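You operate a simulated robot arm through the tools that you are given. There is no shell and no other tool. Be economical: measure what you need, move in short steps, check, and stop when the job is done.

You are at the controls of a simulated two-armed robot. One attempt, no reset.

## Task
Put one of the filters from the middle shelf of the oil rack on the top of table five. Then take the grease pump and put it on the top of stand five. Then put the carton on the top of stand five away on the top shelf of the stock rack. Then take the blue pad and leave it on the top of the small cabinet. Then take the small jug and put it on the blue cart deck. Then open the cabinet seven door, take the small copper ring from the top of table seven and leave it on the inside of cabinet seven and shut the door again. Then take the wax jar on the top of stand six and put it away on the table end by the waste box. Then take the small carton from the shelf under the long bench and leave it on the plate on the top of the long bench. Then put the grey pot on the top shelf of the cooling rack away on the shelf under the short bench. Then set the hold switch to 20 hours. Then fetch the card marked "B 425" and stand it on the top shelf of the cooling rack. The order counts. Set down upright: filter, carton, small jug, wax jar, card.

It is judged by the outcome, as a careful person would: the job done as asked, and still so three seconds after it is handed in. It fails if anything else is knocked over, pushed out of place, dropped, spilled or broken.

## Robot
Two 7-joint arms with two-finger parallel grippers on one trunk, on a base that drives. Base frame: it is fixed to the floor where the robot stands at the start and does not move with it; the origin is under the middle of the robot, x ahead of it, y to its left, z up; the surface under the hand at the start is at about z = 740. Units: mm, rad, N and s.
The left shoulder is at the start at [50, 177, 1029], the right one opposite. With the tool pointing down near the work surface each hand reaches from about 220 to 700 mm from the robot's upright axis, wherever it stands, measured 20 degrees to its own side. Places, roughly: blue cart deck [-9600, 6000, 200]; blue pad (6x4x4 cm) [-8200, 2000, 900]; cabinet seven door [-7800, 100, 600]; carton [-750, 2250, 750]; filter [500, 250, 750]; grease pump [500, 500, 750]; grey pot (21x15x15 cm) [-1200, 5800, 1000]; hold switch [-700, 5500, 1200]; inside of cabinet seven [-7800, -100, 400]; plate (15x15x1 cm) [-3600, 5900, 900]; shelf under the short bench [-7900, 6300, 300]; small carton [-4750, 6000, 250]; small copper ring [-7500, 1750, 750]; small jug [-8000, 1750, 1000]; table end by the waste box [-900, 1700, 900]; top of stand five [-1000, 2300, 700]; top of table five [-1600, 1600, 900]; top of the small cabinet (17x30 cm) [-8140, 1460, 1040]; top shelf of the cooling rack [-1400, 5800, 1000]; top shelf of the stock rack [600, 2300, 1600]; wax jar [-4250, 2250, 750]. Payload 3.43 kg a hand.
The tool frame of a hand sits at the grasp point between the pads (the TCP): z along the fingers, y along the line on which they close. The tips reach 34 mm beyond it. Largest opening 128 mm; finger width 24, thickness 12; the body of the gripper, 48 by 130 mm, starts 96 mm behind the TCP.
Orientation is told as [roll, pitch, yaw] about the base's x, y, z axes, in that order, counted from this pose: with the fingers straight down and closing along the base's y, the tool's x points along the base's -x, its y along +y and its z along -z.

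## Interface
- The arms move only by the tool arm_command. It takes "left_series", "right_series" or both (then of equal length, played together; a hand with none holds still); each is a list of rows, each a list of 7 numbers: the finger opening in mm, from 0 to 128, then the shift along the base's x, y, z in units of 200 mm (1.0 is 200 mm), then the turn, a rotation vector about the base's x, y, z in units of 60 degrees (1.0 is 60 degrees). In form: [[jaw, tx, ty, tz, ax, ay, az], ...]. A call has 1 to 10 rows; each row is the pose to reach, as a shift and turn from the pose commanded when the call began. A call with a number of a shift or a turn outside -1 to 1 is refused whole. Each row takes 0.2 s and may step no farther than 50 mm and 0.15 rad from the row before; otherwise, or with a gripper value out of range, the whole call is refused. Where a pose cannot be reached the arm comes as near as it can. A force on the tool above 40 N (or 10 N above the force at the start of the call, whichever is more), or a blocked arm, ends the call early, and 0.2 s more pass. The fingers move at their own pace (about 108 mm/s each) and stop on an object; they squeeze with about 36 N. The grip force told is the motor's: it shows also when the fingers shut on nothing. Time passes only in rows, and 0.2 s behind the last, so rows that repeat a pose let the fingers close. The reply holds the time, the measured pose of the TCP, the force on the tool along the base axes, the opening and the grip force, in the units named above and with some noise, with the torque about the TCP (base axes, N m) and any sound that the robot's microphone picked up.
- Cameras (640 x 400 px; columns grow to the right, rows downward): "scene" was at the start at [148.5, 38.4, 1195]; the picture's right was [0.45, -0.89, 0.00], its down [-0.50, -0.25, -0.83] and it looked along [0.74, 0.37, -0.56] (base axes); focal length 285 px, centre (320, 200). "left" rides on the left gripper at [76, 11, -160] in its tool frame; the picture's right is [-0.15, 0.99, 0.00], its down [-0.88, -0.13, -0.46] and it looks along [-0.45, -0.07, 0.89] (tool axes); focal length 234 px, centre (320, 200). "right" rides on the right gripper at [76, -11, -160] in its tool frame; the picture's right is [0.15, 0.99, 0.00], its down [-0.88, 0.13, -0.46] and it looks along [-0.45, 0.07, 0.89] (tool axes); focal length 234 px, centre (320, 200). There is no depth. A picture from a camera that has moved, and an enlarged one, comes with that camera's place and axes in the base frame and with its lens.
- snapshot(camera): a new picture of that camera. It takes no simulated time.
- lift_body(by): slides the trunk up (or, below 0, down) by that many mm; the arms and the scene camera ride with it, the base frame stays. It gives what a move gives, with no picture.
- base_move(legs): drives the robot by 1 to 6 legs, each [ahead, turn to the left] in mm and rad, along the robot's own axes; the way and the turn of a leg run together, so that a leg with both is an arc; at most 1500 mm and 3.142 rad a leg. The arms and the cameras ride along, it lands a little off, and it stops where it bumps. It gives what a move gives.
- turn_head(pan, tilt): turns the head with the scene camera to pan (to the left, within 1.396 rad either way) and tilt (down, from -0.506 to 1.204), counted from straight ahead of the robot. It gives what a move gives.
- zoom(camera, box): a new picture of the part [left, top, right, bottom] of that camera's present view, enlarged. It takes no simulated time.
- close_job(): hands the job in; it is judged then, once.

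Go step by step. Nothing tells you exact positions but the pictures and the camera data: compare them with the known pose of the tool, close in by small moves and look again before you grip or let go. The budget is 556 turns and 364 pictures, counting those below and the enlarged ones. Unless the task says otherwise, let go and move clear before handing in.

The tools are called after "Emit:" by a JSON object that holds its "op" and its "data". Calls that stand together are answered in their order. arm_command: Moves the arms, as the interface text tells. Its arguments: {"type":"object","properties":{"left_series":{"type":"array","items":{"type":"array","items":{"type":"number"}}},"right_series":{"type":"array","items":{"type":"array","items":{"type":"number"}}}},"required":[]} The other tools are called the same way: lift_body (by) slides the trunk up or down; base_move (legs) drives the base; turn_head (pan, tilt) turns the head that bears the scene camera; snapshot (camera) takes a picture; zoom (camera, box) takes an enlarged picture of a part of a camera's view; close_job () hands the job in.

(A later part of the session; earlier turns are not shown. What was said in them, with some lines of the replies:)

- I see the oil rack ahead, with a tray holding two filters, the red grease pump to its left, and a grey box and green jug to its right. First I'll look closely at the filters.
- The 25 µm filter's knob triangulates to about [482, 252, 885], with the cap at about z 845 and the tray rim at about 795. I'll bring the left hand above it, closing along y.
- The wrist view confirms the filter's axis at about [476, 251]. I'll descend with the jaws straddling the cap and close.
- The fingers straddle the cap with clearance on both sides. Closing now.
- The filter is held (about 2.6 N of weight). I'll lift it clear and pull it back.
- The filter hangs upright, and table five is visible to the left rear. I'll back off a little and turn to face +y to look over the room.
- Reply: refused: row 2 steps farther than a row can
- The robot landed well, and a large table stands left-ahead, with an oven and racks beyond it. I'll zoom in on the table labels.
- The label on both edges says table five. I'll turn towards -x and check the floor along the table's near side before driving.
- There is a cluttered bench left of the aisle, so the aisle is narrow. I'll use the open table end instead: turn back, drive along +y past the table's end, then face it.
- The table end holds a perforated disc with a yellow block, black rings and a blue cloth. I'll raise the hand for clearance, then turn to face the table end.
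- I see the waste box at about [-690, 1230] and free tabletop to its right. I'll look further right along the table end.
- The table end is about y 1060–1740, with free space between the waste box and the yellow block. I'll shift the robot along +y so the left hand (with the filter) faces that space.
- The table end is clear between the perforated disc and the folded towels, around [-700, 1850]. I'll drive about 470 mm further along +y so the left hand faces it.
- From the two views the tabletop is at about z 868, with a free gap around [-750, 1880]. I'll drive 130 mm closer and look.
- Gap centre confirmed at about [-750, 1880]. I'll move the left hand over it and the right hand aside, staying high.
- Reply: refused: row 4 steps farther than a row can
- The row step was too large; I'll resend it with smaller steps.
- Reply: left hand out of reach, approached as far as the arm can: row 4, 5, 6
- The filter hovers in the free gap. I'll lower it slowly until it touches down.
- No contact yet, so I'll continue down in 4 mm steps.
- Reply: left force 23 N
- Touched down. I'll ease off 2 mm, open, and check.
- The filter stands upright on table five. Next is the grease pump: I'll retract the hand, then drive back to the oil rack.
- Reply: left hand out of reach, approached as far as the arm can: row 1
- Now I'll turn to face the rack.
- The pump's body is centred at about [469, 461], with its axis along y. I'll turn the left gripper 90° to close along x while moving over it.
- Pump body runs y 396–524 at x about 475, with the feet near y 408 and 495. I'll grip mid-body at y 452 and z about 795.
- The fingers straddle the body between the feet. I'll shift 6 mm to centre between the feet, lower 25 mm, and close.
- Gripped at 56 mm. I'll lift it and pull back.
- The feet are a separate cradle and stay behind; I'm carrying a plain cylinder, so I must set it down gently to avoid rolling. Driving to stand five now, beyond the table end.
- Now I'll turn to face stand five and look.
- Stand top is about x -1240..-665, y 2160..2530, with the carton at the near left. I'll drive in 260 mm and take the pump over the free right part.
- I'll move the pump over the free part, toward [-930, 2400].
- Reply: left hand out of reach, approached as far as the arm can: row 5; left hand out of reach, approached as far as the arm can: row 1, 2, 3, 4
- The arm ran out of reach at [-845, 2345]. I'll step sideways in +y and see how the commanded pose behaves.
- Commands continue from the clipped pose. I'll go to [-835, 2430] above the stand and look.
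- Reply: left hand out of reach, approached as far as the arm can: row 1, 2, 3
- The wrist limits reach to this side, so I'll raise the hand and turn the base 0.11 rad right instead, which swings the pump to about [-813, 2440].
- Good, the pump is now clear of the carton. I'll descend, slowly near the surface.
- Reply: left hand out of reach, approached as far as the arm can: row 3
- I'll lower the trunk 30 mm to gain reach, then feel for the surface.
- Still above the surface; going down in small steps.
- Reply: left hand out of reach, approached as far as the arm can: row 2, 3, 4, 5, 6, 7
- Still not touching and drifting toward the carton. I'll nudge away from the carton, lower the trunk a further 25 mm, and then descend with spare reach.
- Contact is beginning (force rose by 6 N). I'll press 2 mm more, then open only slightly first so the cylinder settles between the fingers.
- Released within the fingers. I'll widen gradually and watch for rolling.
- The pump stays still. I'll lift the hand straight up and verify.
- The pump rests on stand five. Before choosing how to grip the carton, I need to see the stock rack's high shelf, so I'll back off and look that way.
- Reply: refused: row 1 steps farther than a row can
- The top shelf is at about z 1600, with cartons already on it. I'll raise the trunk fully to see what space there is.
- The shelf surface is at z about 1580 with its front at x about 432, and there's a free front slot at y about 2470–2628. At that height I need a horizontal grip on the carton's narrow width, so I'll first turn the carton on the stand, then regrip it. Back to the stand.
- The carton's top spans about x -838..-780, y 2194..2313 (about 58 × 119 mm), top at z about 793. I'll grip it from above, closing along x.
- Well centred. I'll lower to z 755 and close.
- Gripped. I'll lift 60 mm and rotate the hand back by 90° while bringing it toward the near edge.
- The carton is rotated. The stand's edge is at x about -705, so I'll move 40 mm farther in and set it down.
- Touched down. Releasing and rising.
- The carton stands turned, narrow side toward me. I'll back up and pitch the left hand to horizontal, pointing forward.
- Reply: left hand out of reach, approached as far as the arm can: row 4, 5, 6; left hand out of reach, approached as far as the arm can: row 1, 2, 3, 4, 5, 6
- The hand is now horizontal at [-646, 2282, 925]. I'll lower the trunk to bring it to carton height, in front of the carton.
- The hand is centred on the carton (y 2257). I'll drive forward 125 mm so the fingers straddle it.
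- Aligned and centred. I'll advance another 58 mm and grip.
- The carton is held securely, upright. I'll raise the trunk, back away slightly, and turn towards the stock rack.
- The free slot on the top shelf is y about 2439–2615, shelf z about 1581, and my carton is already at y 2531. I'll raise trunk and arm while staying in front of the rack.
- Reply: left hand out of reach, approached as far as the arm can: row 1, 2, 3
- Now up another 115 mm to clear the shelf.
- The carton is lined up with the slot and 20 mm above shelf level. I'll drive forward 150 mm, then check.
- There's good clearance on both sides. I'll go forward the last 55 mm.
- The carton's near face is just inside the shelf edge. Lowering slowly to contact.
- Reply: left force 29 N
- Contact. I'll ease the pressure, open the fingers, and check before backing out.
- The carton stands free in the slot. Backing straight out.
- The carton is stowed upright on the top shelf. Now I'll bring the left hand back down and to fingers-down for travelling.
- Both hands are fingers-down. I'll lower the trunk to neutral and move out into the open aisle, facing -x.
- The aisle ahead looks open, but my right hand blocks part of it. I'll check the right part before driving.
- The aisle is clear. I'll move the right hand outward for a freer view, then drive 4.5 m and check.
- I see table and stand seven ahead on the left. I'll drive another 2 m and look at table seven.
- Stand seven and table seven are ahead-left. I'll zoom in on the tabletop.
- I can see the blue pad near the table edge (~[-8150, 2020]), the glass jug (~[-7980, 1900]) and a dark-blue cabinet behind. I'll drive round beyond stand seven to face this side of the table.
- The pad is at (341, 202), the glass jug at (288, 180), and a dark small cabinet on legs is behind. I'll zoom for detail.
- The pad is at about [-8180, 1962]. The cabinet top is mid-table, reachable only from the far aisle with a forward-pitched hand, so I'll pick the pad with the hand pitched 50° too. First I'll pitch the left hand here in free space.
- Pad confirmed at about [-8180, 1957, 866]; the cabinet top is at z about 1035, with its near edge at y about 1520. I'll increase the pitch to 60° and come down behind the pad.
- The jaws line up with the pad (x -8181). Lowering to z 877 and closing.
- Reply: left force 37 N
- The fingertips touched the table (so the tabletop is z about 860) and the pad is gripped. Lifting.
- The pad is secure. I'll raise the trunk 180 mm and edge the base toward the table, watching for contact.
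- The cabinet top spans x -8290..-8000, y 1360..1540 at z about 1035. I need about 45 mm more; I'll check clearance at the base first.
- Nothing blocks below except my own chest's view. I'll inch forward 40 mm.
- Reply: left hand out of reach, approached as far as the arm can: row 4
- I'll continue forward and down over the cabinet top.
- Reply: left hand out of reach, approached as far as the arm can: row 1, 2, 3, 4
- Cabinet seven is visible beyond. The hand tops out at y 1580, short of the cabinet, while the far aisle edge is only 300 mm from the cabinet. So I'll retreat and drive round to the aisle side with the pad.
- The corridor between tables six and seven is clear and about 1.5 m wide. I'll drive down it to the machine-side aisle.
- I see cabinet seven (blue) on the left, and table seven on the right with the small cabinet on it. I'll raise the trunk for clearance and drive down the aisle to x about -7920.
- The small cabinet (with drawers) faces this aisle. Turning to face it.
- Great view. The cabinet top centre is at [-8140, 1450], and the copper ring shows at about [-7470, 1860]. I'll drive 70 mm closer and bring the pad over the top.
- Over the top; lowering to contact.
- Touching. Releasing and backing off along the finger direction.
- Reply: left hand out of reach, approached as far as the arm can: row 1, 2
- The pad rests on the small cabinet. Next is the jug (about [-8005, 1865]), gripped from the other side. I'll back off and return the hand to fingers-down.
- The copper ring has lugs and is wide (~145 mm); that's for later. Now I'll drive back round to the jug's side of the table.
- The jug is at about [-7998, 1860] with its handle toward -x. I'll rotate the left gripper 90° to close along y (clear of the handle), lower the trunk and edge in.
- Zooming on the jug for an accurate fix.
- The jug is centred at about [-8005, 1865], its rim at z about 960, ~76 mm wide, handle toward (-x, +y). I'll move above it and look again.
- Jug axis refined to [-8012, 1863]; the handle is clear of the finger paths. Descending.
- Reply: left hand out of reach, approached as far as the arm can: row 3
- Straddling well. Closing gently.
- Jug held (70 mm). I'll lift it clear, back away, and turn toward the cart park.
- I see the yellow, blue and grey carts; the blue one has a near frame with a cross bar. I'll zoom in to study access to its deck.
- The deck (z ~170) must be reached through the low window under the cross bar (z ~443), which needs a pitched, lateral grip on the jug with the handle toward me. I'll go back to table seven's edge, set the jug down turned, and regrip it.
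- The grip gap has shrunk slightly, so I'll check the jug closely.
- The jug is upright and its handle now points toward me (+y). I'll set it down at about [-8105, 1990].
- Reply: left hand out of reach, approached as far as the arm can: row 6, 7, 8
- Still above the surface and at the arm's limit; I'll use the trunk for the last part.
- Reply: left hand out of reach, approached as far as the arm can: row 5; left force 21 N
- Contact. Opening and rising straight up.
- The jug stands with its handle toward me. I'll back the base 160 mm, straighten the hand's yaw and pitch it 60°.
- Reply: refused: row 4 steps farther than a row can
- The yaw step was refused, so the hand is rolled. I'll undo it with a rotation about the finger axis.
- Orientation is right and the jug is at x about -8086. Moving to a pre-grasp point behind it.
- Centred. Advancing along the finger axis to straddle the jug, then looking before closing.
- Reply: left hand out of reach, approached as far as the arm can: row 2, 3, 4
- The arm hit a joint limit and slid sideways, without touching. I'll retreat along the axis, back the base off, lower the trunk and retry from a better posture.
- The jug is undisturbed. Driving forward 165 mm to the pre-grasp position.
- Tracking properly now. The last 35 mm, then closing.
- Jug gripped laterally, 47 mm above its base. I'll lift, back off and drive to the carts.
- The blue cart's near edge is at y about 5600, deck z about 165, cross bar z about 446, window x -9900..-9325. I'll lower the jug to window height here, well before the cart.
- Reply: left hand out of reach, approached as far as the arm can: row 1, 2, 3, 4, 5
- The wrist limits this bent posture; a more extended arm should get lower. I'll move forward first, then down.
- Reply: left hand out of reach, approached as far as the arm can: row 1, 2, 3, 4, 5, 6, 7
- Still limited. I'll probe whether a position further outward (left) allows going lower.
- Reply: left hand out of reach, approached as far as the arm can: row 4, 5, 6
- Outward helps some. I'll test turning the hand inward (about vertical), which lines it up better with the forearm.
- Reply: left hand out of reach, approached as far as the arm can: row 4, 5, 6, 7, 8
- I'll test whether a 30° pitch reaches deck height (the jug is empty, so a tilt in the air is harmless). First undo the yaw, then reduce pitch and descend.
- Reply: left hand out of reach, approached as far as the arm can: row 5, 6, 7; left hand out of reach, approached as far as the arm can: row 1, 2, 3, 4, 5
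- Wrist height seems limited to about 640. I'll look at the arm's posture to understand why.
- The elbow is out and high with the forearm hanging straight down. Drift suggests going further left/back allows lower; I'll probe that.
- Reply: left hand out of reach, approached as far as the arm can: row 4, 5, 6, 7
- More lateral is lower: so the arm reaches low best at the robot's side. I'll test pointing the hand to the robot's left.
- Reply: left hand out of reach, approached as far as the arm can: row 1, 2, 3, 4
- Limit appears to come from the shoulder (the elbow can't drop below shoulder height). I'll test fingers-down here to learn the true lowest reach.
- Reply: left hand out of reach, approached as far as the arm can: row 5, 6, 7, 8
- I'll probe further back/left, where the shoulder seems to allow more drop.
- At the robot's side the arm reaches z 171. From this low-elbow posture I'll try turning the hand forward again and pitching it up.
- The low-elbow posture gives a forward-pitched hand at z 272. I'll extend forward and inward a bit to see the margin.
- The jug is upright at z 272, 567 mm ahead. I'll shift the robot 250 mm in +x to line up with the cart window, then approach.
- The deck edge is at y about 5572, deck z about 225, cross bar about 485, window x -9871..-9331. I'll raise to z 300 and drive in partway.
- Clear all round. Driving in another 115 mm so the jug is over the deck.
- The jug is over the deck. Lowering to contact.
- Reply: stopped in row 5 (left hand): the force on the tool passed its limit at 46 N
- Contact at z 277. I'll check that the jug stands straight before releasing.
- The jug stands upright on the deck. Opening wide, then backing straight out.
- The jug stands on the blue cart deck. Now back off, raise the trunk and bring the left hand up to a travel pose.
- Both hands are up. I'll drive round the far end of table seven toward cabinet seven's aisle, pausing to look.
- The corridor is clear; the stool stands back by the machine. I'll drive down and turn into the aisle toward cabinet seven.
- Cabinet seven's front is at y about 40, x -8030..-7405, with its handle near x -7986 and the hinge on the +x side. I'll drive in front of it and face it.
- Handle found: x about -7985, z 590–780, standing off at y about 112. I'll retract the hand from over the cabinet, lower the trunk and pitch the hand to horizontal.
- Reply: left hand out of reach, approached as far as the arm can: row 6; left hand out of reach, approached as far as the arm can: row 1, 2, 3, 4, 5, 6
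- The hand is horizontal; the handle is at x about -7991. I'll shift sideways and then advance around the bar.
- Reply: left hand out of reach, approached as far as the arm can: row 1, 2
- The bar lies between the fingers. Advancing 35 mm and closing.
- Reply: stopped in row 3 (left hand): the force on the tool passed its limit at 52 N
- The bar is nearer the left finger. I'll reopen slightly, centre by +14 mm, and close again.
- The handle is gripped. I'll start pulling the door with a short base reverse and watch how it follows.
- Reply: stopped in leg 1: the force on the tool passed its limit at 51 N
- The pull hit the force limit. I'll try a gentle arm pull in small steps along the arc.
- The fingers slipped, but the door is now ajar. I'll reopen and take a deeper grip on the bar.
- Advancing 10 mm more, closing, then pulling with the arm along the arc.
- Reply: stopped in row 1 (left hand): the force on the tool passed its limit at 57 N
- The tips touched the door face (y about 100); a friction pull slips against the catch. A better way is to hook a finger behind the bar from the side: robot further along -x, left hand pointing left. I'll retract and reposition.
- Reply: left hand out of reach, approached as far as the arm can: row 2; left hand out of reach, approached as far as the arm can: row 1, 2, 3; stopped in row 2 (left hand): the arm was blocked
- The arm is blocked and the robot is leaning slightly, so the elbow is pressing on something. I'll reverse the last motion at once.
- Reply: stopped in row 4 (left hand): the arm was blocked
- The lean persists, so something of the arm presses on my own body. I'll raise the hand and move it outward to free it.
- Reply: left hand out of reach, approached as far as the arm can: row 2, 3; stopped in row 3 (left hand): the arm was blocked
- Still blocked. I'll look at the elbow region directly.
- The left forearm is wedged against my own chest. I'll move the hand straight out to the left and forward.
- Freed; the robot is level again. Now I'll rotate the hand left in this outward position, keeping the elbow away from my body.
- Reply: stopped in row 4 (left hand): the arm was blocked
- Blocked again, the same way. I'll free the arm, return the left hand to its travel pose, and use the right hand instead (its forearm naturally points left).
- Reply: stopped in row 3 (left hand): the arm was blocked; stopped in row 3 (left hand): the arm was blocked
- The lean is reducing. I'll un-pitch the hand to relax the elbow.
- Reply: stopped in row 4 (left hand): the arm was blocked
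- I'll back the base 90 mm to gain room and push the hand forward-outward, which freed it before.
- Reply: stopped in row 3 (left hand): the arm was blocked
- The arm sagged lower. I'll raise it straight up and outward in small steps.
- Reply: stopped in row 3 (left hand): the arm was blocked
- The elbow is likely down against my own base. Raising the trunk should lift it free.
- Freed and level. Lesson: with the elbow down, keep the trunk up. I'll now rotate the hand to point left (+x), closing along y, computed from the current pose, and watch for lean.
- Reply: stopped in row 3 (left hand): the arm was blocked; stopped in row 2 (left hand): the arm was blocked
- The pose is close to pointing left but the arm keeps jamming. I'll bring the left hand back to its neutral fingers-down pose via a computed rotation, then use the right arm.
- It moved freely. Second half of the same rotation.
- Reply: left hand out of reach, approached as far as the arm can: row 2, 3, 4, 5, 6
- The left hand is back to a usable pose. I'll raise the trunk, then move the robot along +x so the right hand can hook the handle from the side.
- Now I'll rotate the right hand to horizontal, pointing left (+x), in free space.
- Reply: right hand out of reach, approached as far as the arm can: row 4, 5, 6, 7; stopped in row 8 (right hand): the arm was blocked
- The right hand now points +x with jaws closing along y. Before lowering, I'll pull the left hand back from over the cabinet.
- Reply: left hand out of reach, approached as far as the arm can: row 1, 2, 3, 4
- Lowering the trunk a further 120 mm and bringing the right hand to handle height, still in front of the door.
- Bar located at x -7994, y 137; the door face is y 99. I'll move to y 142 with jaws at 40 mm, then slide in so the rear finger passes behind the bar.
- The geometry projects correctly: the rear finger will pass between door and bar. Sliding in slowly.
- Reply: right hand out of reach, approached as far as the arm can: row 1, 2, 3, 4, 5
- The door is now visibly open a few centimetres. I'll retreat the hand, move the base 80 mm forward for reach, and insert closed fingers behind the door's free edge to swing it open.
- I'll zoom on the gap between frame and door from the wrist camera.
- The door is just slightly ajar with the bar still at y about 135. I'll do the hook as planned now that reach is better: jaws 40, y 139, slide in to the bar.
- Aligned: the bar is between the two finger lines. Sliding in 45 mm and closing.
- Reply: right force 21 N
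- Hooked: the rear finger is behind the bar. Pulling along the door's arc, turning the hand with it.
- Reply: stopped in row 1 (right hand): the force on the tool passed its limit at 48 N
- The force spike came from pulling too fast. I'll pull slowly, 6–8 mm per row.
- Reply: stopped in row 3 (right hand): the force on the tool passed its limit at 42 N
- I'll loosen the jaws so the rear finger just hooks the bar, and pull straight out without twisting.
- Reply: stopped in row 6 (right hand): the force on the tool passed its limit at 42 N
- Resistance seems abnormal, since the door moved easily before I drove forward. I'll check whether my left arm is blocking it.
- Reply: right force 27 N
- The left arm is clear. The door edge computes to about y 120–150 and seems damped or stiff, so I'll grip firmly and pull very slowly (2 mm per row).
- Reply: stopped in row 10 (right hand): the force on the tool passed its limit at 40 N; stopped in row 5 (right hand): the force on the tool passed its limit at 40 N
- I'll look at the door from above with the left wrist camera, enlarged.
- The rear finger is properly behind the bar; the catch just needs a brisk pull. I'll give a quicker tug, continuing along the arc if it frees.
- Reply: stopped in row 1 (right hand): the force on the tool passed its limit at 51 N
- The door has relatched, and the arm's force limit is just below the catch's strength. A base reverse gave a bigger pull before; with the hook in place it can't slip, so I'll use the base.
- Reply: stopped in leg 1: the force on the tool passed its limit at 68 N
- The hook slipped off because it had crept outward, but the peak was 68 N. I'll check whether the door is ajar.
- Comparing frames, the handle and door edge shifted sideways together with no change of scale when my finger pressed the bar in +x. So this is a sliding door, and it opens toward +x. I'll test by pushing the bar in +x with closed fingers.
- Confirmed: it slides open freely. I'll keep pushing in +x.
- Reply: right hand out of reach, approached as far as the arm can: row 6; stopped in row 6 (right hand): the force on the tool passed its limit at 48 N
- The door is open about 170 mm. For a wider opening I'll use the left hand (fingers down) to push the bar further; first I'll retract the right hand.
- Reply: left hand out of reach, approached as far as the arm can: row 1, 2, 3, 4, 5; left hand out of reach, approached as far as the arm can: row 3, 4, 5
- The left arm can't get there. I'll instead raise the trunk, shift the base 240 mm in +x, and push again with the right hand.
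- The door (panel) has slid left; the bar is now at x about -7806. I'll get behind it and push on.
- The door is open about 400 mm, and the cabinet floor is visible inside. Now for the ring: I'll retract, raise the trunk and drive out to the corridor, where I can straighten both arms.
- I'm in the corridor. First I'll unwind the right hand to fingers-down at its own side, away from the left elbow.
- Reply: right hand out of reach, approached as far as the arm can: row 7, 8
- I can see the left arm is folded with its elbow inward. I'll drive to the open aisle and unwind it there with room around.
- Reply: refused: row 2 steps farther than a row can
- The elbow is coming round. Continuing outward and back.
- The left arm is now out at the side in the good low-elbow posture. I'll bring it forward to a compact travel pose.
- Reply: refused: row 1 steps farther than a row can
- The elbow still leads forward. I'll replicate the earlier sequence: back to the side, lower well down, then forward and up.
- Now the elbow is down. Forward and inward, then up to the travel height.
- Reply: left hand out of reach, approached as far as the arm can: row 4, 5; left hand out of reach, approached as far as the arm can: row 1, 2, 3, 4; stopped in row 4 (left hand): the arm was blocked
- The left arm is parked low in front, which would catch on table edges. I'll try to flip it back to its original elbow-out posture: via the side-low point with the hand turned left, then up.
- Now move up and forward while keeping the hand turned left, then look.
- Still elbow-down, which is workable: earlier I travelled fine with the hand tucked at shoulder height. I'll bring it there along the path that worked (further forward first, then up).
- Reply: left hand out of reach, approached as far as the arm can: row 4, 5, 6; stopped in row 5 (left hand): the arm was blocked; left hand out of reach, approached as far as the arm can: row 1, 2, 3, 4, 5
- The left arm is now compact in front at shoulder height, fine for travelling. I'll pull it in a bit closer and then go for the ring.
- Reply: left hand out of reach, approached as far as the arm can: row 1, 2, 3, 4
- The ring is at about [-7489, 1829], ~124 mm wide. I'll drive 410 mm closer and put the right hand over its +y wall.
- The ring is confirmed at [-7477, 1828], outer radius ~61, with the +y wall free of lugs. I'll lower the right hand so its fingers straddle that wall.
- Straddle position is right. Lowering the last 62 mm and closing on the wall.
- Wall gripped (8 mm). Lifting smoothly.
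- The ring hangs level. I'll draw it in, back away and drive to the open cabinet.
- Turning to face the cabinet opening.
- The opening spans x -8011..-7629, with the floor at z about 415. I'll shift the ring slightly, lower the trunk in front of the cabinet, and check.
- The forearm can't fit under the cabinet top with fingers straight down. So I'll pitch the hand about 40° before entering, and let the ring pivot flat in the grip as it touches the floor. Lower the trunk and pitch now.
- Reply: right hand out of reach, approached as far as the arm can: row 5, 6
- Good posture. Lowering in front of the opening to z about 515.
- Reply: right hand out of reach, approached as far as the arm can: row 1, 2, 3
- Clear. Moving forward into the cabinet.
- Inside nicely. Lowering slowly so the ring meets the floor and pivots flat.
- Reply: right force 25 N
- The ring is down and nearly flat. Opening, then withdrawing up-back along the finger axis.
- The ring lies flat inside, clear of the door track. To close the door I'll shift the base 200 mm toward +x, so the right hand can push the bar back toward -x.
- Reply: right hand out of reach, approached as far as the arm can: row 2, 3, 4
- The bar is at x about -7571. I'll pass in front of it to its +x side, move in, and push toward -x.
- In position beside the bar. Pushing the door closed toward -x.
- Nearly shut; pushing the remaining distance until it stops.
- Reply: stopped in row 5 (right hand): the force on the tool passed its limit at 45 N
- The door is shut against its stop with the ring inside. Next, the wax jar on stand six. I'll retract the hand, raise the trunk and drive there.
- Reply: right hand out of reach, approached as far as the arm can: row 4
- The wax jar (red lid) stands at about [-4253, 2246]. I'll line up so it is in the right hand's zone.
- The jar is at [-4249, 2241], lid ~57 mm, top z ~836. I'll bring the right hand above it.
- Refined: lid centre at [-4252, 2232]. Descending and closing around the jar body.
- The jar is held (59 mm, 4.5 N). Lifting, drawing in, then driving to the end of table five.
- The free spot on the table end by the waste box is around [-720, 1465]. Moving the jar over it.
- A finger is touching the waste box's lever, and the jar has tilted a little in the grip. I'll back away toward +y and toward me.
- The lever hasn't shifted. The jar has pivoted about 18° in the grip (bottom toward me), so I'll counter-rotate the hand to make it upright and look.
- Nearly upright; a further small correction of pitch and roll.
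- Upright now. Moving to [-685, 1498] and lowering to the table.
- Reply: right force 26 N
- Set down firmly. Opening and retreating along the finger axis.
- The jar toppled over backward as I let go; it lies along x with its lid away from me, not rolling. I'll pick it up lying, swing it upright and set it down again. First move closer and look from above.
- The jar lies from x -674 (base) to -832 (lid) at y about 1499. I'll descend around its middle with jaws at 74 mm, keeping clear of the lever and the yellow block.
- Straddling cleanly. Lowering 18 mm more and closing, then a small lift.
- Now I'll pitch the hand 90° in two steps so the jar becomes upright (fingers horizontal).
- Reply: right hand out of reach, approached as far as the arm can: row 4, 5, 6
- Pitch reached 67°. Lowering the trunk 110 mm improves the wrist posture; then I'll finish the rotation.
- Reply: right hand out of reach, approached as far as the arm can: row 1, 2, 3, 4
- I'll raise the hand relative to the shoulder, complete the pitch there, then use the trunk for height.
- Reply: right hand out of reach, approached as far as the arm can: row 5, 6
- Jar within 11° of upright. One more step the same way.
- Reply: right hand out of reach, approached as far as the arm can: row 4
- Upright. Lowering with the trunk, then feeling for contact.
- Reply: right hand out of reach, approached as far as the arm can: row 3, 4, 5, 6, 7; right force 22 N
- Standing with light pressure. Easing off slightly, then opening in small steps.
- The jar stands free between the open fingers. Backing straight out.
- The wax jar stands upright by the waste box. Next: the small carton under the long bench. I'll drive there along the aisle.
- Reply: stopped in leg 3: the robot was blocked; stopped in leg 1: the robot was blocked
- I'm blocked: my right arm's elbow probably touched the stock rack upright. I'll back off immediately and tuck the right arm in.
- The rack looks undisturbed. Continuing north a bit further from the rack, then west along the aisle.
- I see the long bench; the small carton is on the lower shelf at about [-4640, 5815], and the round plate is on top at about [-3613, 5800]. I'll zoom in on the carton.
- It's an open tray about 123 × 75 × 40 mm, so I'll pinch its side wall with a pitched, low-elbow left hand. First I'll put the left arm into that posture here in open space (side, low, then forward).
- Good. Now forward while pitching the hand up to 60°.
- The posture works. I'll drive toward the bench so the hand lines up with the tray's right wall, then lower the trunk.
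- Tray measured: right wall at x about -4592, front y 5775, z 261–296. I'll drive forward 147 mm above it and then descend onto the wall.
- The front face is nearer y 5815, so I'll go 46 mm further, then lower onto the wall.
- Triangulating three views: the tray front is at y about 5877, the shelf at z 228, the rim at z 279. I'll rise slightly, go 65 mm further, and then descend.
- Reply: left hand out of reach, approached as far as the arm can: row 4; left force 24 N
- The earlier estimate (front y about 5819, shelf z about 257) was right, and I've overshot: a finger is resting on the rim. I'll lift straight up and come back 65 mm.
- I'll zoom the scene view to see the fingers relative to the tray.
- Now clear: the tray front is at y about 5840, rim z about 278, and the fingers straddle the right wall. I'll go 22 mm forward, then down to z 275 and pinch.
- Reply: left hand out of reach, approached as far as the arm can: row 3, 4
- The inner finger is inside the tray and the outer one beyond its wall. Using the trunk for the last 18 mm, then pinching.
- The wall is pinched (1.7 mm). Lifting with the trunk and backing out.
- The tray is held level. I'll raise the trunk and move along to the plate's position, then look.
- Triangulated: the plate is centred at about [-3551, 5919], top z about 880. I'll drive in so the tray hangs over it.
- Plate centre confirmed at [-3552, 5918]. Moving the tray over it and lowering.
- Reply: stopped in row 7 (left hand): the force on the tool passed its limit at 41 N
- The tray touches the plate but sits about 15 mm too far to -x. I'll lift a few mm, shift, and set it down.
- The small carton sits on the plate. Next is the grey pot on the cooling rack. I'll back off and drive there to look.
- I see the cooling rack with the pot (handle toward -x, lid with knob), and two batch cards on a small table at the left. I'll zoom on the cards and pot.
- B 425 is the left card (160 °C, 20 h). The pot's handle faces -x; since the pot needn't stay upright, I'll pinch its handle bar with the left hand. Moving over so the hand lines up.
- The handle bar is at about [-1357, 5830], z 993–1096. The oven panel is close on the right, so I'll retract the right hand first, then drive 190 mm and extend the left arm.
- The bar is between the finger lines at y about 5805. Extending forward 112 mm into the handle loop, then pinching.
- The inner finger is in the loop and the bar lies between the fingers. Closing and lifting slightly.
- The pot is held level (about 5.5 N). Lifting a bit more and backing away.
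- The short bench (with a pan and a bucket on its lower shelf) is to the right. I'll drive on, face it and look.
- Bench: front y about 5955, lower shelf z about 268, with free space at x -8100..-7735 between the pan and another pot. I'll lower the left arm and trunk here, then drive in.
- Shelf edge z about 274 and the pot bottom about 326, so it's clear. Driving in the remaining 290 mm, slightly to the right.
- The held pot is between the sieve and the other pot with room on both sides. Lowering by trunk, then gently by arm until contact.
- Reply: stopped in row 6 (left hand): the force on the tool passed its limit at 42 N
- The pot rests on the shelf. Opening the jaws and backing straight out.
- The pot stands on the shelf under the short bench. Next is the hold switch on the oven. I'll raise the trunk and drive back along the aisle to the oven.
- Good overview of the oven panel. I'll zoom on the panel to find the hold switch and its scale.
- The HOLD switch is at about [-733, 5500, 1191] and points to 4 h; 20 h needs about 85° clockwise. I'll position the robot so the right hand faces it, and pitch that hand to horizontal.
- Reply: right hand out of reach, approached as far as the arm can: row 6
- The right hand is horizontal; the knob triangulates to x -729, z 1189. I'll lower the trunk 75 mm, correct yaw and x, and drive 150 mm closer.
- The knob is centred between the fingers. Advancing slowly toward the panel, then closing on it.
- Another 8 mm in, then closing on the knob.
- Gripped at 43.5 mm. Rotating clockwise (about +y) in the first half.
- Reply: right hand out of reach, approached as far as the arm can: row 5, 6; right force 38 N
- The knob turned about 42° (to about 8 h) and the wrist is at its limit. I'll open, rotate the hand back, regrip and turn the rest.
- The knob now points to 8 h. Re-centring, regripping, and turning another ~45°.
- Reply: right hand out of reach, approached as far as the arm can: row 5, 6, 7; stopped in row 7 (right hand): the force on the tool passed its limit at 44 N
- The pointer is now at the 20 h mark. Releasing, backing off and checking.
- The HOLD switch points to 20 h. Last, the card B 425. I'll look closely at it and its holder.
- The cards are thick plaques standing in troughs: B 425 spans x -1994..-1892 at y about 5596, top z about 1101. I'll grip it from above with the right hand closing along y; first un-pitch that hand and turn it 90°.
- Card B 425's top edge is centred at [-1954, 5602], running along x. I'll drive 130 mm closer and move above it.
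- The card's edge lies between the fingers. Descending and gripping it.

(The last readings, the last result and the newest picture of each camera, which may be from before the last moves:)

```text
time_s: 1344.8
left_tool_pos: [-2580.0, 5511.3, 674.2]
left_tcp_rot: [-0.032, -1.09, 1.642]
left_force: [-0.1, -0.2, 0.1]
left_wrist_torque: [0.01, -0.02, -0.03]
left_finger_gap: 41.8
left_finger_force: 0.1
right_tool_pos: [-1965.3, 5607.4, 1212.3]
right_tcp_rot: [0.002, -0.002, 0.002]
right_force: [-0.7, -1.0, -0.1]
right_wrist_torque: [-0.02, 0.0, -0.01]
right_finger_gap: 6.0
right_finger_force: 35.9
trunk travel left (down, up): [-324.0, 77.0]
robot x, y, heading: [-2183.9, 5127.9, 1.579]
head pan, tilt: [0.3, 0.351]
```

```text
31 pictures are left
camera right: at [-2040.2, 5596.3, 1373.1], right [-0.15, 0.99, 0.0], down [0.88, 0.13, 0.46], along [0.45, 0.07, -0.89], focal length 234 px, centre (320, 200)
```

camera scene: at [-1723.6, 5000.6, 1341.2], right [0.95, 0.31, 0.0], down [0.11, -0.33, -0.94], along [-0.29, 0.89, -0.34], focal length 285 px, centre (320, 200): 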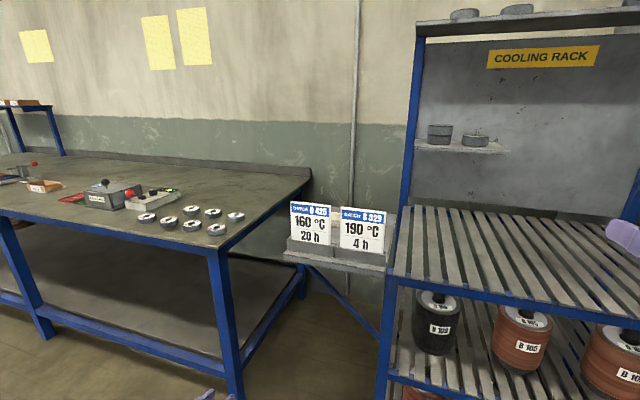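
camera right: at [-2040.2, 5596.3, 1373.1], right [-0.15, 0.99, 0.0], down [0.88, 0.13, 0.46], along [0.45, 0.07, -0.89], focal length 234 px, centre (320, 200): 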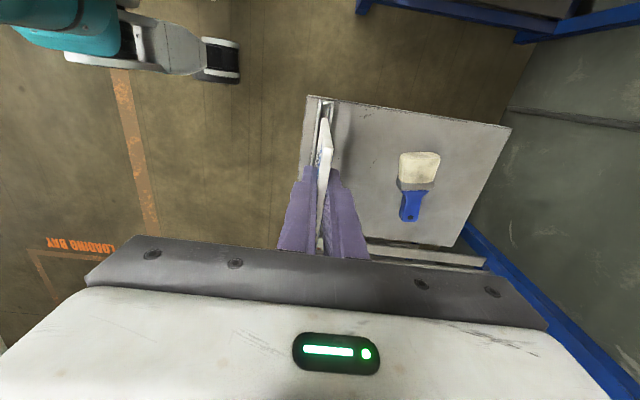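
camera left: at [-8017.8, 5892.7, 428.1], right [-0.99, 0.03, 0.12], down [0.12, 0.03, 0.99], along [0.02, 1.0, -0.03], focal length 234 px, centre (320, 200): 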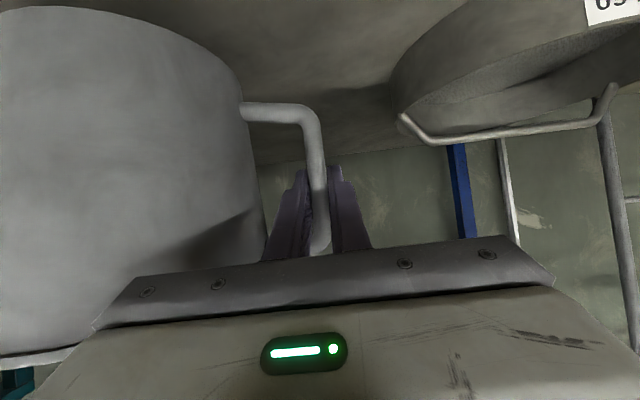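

The card (6 mm thick) is lifted out of its trough. It has to stand freely on the slatted shelf, so I'll place it exactly vertical, broadside across the slats. Backing off and moving to the rack, with the left hand pulled back.

Emit:
{"op": "base_move", "data": {"legs": [[-330, 0]]}}

Emit:
{"op": "arm_command", "data": {"left_series": [[42, -0.05, -0.15, 0, 0, 0, 0], [42, -0.1, -0.3, 0, 0, 0, 0], [42, -0.1, -0.45, 0, 0, 0, 0], [42, -0.1, -0.6, 0, 0, 0, 0], [42, -0.1, -0.75, 0, 0, 0, 0]]}}

Emit:
{"op": "base_move", "data": {"legs": [[0, -1.575], [560, 0], [0, 1.571], [330, 0]]}}

Emit:
{"op": "turn_head", "data": {"pan": -0.2, "tilt": 0.4}}

Emit:
{"op": "snapshot", "data": {"camera": "scene"}}

```text
time_s: 1347.0
left_tool_pos: [-2577.8, 5184.7, 673.3]
left_tcp_rot: [-0.03, -1.088, 1.642]
left_force: [-0.6, 0.3, 0.0]
left_wrist_torque: [0.03, 0.02, 0.0]
left_finger_gap: 41.9
left_finger_force: 0.0
right_tool_pos: [-1961.5, 5282.7, 1212.3]
right_tcp_rot: [0.002, -0.001, 0.003]
right_force: [0.3, 0.4, -0.3]
right_wrist_torque: [0.06, 0.04, -0.03]
right_finger_gap: 6.2
right_finger_force: 36.3
trunk travel left (down, up): [-324.0, 77.0]
robot x, y, heading: [-2178.0, 4805.5, 1.575]
head pan, tilt: [0.3, 0.351]
```

```text
time_s: 1348.2
left_tool_pos: [-2599.8, 5035.8, 674.7]
left_tcp_rot: [-0.029, -1.091, 1.642]
left_force: [0.1, 0.1, -0.1]
left_wrist_torque: [-0.01, 0.0, 0.0]
left_finger_gap: 42.1
left_finger_force: 0.1
right_tool_pos: [-1961.2, 5282.8, 1211.3]
right_tcp_rot: [0.0, 0.001, 0.003]
right_force: [0.6, 0.9, -0.8]
right_wrist_torque: [-0.03, -0.01, -0.02]
right_finger_gap: 6.2
right_finger_force: 35.6
trunk travel left (down, up): [-324.0, 77.0]
robot x, y, heading: [-2178.1, 4800.1, 1.573]
head pan, tilt: [0.3, 0.351]
```

```text
time_s: 1360.7
left_tool_pos: [-2028.3, 5388.3, 673.3]
left_tcp_rot: [-0.029, -1.089, 1.616]
left_force: [0.2, -0.2, 0.5]
left_wrist_torque: [0.04, 0.05, 0.0]
left_finger_gap: 41.8
left_finger_force: 0.0
right_tool_pos: [-1384.4, 5620.0, 1211.3]
right_tcp_rot: [0.0, 0.001, -0.027]
right_force: [-0.1, -0.3, -1.1]
right_wrist_torque: [-0.04, -0.02, -0.01]
right_finger_gap: 6.2
right_finger_force: 36.1
trunk travel left (down, up): [-324.0, 77.0]
robot x, y, heading: [-1615.9, 5144.4, 1.552]
head pan, tilt: [0.3, 0.351]
```

```text
time_s: 1361.6
left_tool_pos: [-2028.5, 5387.9, 673.9]
left_tcp_rot: [-0.03, -1.089, 1.619]
left_force: [-0.5, 0.6, -0.2]
left_wrist_torque: [0.01, 0.03, 0.01]
left_finger_gap: 41.8
left_finger_force: 0.0
right_tool_pos: [-1384.3, 5619.5, 1210.1]
right_tcp_rot: [0.002, -0.001, -0.025]
right_force: [0.2, 0.1, -1.1]
right_wrist_torque: [0.0, 0.02, 0.0]
right_finger_gap: 6.1
right_finger_force: 36.1
trunk travel left (down, up): [-324.0, 77.0]
robot x, y, heading: [-1614.3, 5144.5, 1.555]
head pan, tilt: [-0.201, 0.4]
```

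```text
30 pictures are left
camera scene: at [-1594.5, 5305.0, 1336.7], right [0.98, -0.22, 0.0], down [-0.08, -0.38, -0.92], along [0.2, 0.9, -0.39], focal length 285 px, centre (320, 200)
```

scene: 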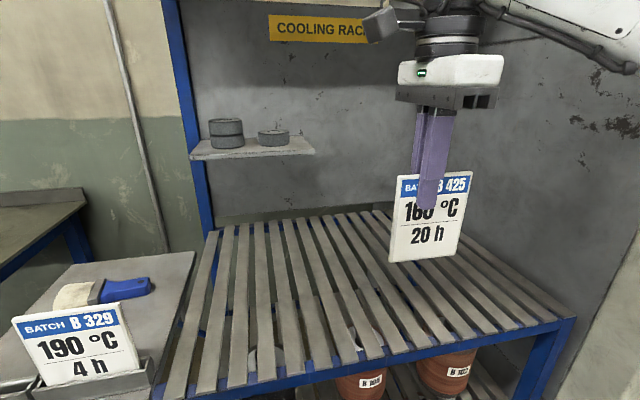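

The card hangs vertical above the rack. I'll drive 90 mm further in and lower to the slats gently.

Emit:
{"op": "base_move", "data": {"legs": [[85, 0]]}}

Emit:
{"op": "arm_command", "data": {"right_series": [[0, 0, 0, -0.15, 0, 0, 0], [0, 0, 0, -0.35, 0, 0, 0], [0, 0, 0, -0.55, 0, 0, 0], [0, 0, 0, -0.62, 0, 0, 0], [0, 0, 0, -0.66, 0, 0, 0]]}}

Emit:
{"op": "zoom", "data": {"camera": "scene", "box": [330, 150, 530, 275]}}

```text
time_s: 1362.7
left_tool_pos: [-2026.2, 5472.1, 673.9]
left_tcp_rot: [-0.03, -1.089, 1.619]
left_force: [-0.4, -0.8, 0.2]
left_wrist_torque: [0.01, -0.01, -0.04]
left_finger_gap: 41.9
left_finger_force: 0.0
right_tool_pos: [-1383.7, 5705.0, 1211.9]
right_tcp_rot: [0.0, 0.0, -0.024]
right_force: [0.2, 0.0, -0.7]
right_wrist_torque: [0.0, 0.03, 0.0]
right_finger_gap: 6.1
right_finger_force: 36.1
trunk travel left (down, up): [-324.0, 77.0]
robot x, y, heading: [-1614.0, 5227.1, 1.557]
head pan, tilt: [-0.201, 0.4]
```

```text
time_s: 1363.9
left_tool_pos: [-2027.2, 5472.1, 674.2]
left_tcp_rot: [-0.031, -1.088, 1.619]
left_force: [0.2, 0.2, -0.3]
left_wrist_torque: [0.0, -0.03, -0.01]
left_finger_gap: 42.2
left_finger_force: 0.0
right_tool_pos: [-1383.8, 5704.6, 1080.1]
right_tcp_rot: [0.002, -0.001, -0.023]
right_force: [1.0, 0.0, -0.4]
right_wrist_torque: [0.0, -0.02, -0.04]
right_finger_gap: 6.2
right_finger_force: 36.1
trunk travel left (down, up): [-324.0, 77.0]
robot x, y, heading: [-1615.6, 5228.5, 1.547]
head pan, tilt: [-0.201, 0.4]
```

```text
3.20 times, centred on (430, 212) of scene
camera zoom: at [-1593.1, 5389.4, 1336.7], right [0.98, -0.22, 0.0], down [-0.08, -0.38, -0.92], along [0.2, 0.9, -0.39], focal length 913 px, centre (-32, 160)
```

zoom: 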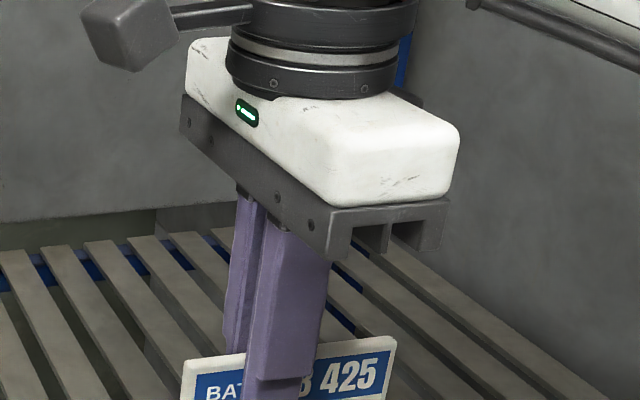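

Emit:
{"op": "arm_command", "data": {"right_series": [[0, 0, 0, -0.02, 0, 0, 0], [0, 0, 0, -0.04, 0, 0, 0], [0, 0, 0, -0.06, 0, 0, 0], [0, 0, 0, -0.075, 0, 0, 0], [0, 0, 0, -0.09, 0, 0, 0], [0, 0, 0, -0.105, 0, 0, 0], [0, 0, 0, -0.12, 0, 0, 0], [0, 0, 0, -0.135, 0, 0, 0], [0, 0, 0, -0.15, 0, 0, 0]]}}

Emit:
{"op": "turn_head", "data": {"pan": -0.4, "tilt": 0.65}}

Emit:
{"op": "snapshot", "data": {"camera": "scene"}}

```text
time_s: 1365.9
left_tool_pos: [-2026.6, 5470.8, 672.6]
left_tcp_rot: [-0.033, -1.092, 1.621]
left_force: [-0.4, -0.5, 0.0]
left_wrist_torque: [-0.02, 0.02, 0.02]
left_finger_gap: 42.2
left_finger_force: 0.1
right_tool_pos: [-1384.1, 5702.7, 1051.6]
right_tcp_rot: [0.005, 0.0, -0.023]
right_force: [-1.0, -1.4, 26.9]
right_wrist_torque: [-0.05, -0.11, 0.01]
right_finger_gap: 6.0
right_finger_force: 36.1
trunk travel left (down, up): [-324.0, 77.0]
robot x, y, heading: [-1613.7, 5226.7, 1.556]
head pan, tilt: [-0.201, 0.4]
```

```text
time_s: 1366.7
left_tool_pos: [-2027.3, 5470.7, 673.9]
left_tcp_rot: [-0.031, -1.091, 1.621]
left_force: [0.2, -0.4, -0.1]
left_wrist_torque: [0.01, -0.01, -0.01]
left_finger_gap: 41.9
left_finger_force: 0.2
right_tool_pos: [-1384.6, 5702.3, 1052.5]
right_tcp_rot: [0.005, -0.001, -0.024]
right_force: [-0.5, -0.5, 26.2]
right_wrist_torque: [-0.08, -0.19, 0.02]
right_finger_gap: 6.0
right_finger_force: 36.0
trunk travel left (down, up): [-324.0, 77.0]
robot x, y, heading: [-1614.5, 5230.9, 1.555]
head pan, tilt: [-0.4, 0.649]
```

```text
28 pictures are left
camera scene: at [-1579.2, 5376.2, 1314.6], right [0.91, -0.4, 0.0], down [-0.24, -0.55, -0.8], along [0.32, 0.73, -0.6], focal length 285 px, centre (320, 200)
```

scene: 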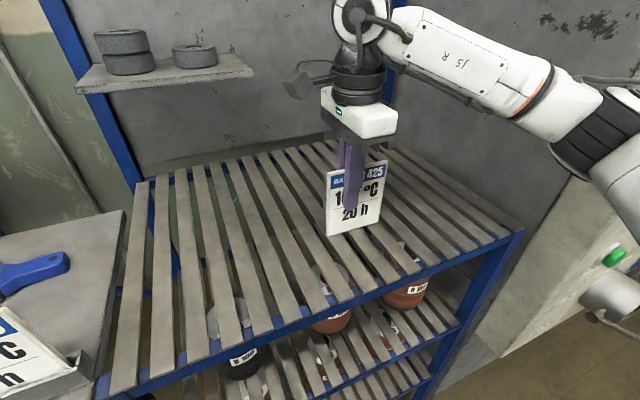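

The card is on the slats. I'll ease the pressure and open the fingers a millimetre at a time, then check whether it stands.

Emit:
{"op": "arm_command", "data": {"right_series": [[0, 0, 0, 0.006, 0, 0, 0], [3, 0, 0, 0.008, 0, 0, 0], [6, 0, 0, 0.008, 0, 0, 0], [7, 0, 0, 0.008, 0, 0, 0], [8, 0, 0, 0.008, 0, 0, 0], [9, 0, 0, 0.008, 0, 0, 0], [10, 0, 0, 0.008, 0, 0, 0], [10, 0, 0, 0.008, 0, 0, 0], [10, 0, 0, 0.008, 0, 0, 0]]}}

Emit:
{"op": "zoom", "data": {"camera": "scene", "box": [280, 110, 440, 250]}}

```text
time_s: 1368.7
left_tool_pos: [-2026.2, 5471.4, 672.9]
left_tcp_rot: [-0.03, -1.089, 1.618]
left_force: [-0.9, -0.3, -0.4]
left_wrist_torque: [0.02, -0.01, 0.03]
left_finger_gap: 42.3
left_finger_force: 0.0
right_tool_pos: [-1382.6, 5704.5, 1050.0]
right_tcp_rot: [0.002, 0.0, -0.023]
right_force: [-0.5, -0.1, 0.5]
right_wrist_torque: [0.0, 0.0, -0.03]
right_finger_gap: 10.1
right_finger_force: 0.0
trunk travel left (down, up): [-324.0, 77.0]
robot x, y, heading: [-1613.7, 5226.9, 1.548]
head pan, tilt: [-0.4, 0.649]
```

```text
2.86 times, centred on (360, 180) of scene
camera zoom: at [-1578.1, 5378.3, 1314.1], right [0.91, -0.4, 0.0], down [-0.24, -0.55, -0.8], along [0.32, 0.73, -0.6], focal length 815 px, centre (206, 257)
```

zoom: 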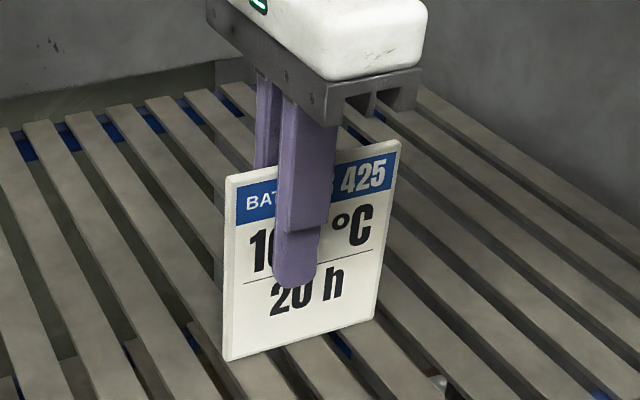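

It seems to stand. Opening further in small steps and looking again.

Emit:
{"op": "arm_command", "data": {"right_series": [[11, 0, 0, 0, 0, 0, 0], [12, 0, 0, 0, 0, 0, 0], [14, 0, 0, 0, 0, 0, 0], [16, 0, 0, 0, 0, 0, 0], [20, 0, 0, 0, 0, 0, 0], [24, 0, 0, 0, 0, 0, 0], [28, 0, 0, 0, 0, 0, 0], [28, 0, 0, 0, 0, 0, 0], [28, 0, 0, 0, 0, 0, 0]]}}

Emit:
{"op": "zoom", "data": {"camera": "scene", "box": [280, 110, 440, 250]}}

Emit:
{"op": "snapshot", "data": {"camera": "right"}}

```text
time_s: 1370.7
left_tool_pos: [-2026.7, 5472.2, 673.3]
left_tcp_rot: [-0.032, -1.088, 1.619]
left_force: [1.0, -0.6, 0.3]
left_wrist_torque: [-0.01, -0.02, 0.01]
left_finger_gap: 42.0
left_finger_force: 0.1
right_tool_pos: [-1383.0, 5703.8, 1051.4]
right_tcp_rot: [0.001, 0.0, -0.023]
right_force: [-0.8, 0.5, -0.4]
right_wrist_torque: [-0.06, 0.01, 0.01]
right_finger_gap: 27.7
right_finger_force: 0.0
trunk travel left (down, up): [-324.0, 77.0]
robot x, y, heading: [-1611.1, 5228.3, 1.552]
head pan, tilt: [-0.4, 0.649]
```

```text
2.86 times, centred on (360, 180) of scene
camera zoom: at [-1578.1, 5378.3, 1314.1], right [0.91, -0.4, 0.0], down [-0.24, -0.55, -0.8], along [0.32, 0.73, -0.6], focal length 815 px, centre (206, 257)
```

zoom: 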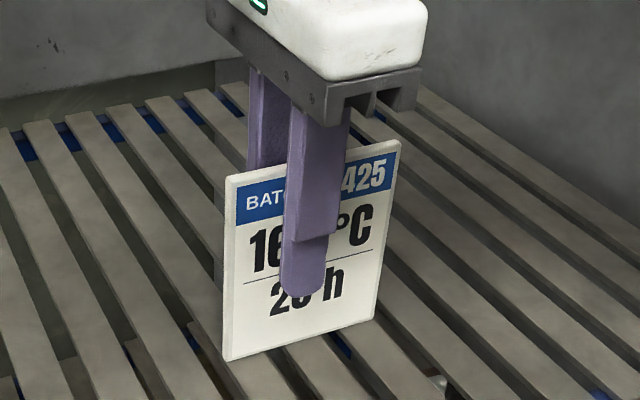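

```text
25 pictures are left
camera right: at [-1459.8, 5693.8, 1211.5], right [-0.12, 0.99, 0.0], down [0.88, 0.11, 0.46], along [0.45, 0.06, -0.89], focal length 234 px, centre (320, 200)
```

right: 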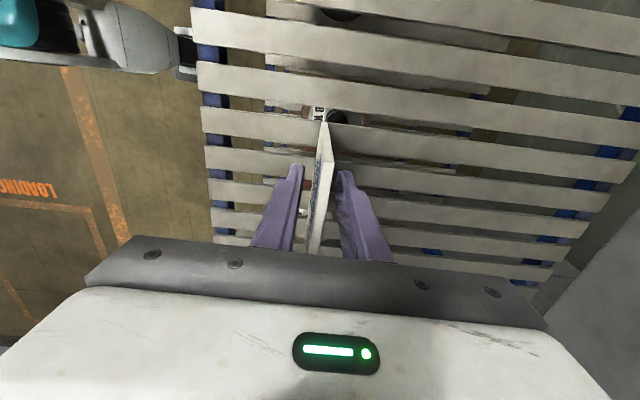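

The card stands freely, untouched by the fingers. Raising the hand straight up slowly.

Emit:
{"op": "arm_command", "data": {"right_series": [[36, 0, 0, 0, 0, 0, 0], [36, 0, 0, 0.08, 0, 0, 0], [36, 0, 0, 0.16, 0, 0, 0], [36, 0, 0, 0.26, 0, 0, 0], [36, 0, 0, 0.36, 0, 0, 0], [36, 0, 0, 0.48, 0, 0, 0], [36, 0, 0, 0.6, 0, 0, 0], [36, 0, 0, 0.75, 0, 0, 0]]}}

Emit:
{"op": "snapshot", "data": {"camera": "scene"}}

```text
time_s: 1372.5
left_tool_pos: [-2026.1, 5472.6, 673.2]
left_tcp_rot: [-0.03, -1.09, 1.62]
left_force: [0.5, 0.2, -1.3]
left_wrist_torque: [0.02, 0.03, -0.02]
left_finger_gap: 42.0
left_finger_force: 0.0
right_tool_pos: [-1383.7, 5703.5, 1203.9]
right_tcp_rot: [0.003, -0.001, -0.021]
right_force: [-0.3, -0.3, -0.2]
right_wrist_torque: [0.01, 0.01, -0.01]
right_finger_gap: 36.0
right_finger_force: 0.1
trunk travel left (down, up): [-324.0, 77.0]
robot x, y, heading: [-1614.7, 5229.2, 1.552]
head pan, tilt: [-0.4, 0.649]
```

```text
24 pictures are left
camera scene: at [-1578.5, 5377.9, 1314.2], right [0.91, -0.4, 0.0], down [-0.24, -0.55, -0.8], along [0.32, 0.73, -0.6], focal length 285 px, centre (320, 200)
```

scene: 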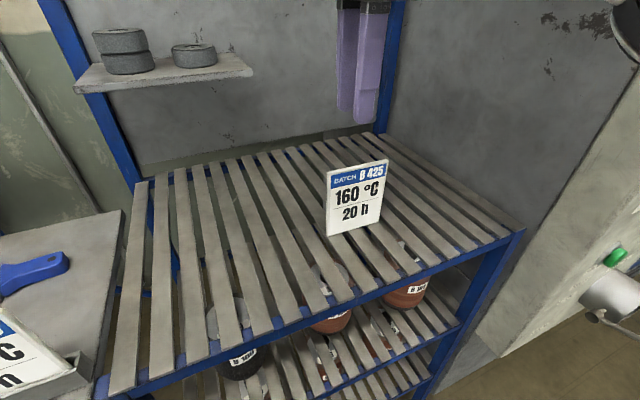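

The card stands upright on the cooling rack's top shelf. I'll back the robot clear and take a final look.

Emit:
{"op": "base_move", "data": {"legs": [[-300, 0]]}}

Emit:
{"op": "turn_head", "data": {"pan": -0.3, "tilt": 0.4}}

Emit:
{"op": "snapshot", "data": {"camera": "scene"}}

```text
time_s: 1374.5
left_tool_pos: [-2031.8, 5169.8, 673.6]
left_tcp_rot: [-0.029, -1.089, 1.616]
left_force: [-0.2, 0.5, 0.5]
left_wrist_torque: [0.01, 0.0, -0.04]
left_finger_gap: 42.0
left_finger_force: 0.0
right_tool_pos: [-1387.0, 5401.0, 1202.8]
right_tcp_rot: [0.002, 0.0, -0.025]
right_force: [0.1, 0.0, 0.0]
right_wrist_torque: [0.06, -0.02, -0.01]
right_finger_gap: 35.9
right_finger_force: 0.1
trunk travel left (down, up): [-324.0, 77.0]
robot x, y, heading: [-1618.6, 4927.3, 1.554]
head pan, tilt: [-0.4, 0.649]
```

```text
time_s: 1375.3
left_tool_pos: [-2031.1, 5170.2, 673.9]
left_tcp_rot: [-0.03, -1.088, 1.614]
left_force: [0.1, -0.1, 0.2]
left_wrist_torque: [0.01, -0.02, 0.03]
left_finger_gap: 41.7
left_finger_force: 0.1
right_tool_pos: [-1387.2, 5401.3, 1203.0]
right_tcp_rot: [-0.001, 0.001, -0.025]
right_force: [-0.8, -0.2, 0.3]
right_wrist_torque: [0.01, 0.01, -0.01]
right_finger_gap: 36.1
right_finger_force: 0.1
trunk travel left (down, up): [-324.0, 77.0]
robot x, y, heading: [-1617.4, 4929.9, 1.552]
head pan, tilt: [-0.3, 0.4]
```

```text
23 pictures are left
camera scene: at [-1589.4, 5084.0, 1336.6], right [0.95, -0.31, 0.0], down [-0.12, -0.37, -0.92], along [0.29, 0.87, -0.39], focal length 285 px, centre (320, 200)
```

scene: 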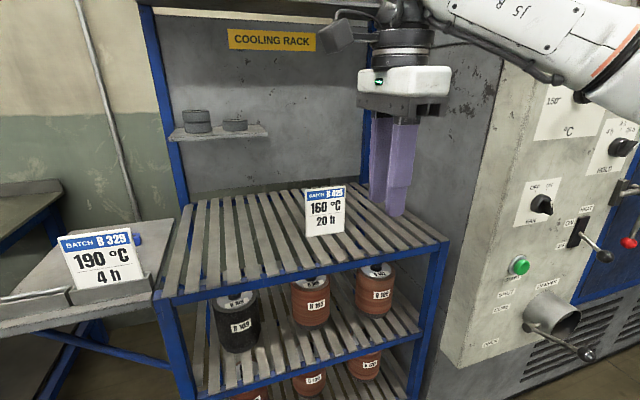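

The card B 425 stands on the top shelf, the HOLD switch is at 20 h, and both hands are empty and clear. All the steps are done, so I'm handing in.

Emit:
{"op": "close_job", "data": {}}

```text
The job is handed in.
```

I did all eleven steps in the order asked and handed the job in. Both hands were empty and clear at the end.

- **Wax jar:** it fell over when I first let it go on table five. I picked it up again and stood it upright by the waste box. A finger also touched the waste box lever, which did not shift as far as I could see.
- **Stock rack:** my right arm bumped this rack while I was driving past. Afterwards the rack was standing and its items looked in place.
- **Card B 425:** it stands free across the slats of the cooling rack. It is only about 6 mm thick, so it could tip if knocked.
- **Cabinet seven:** the door slides rather than swings. I pushed it shut against its stop with the ring lying flat inside.
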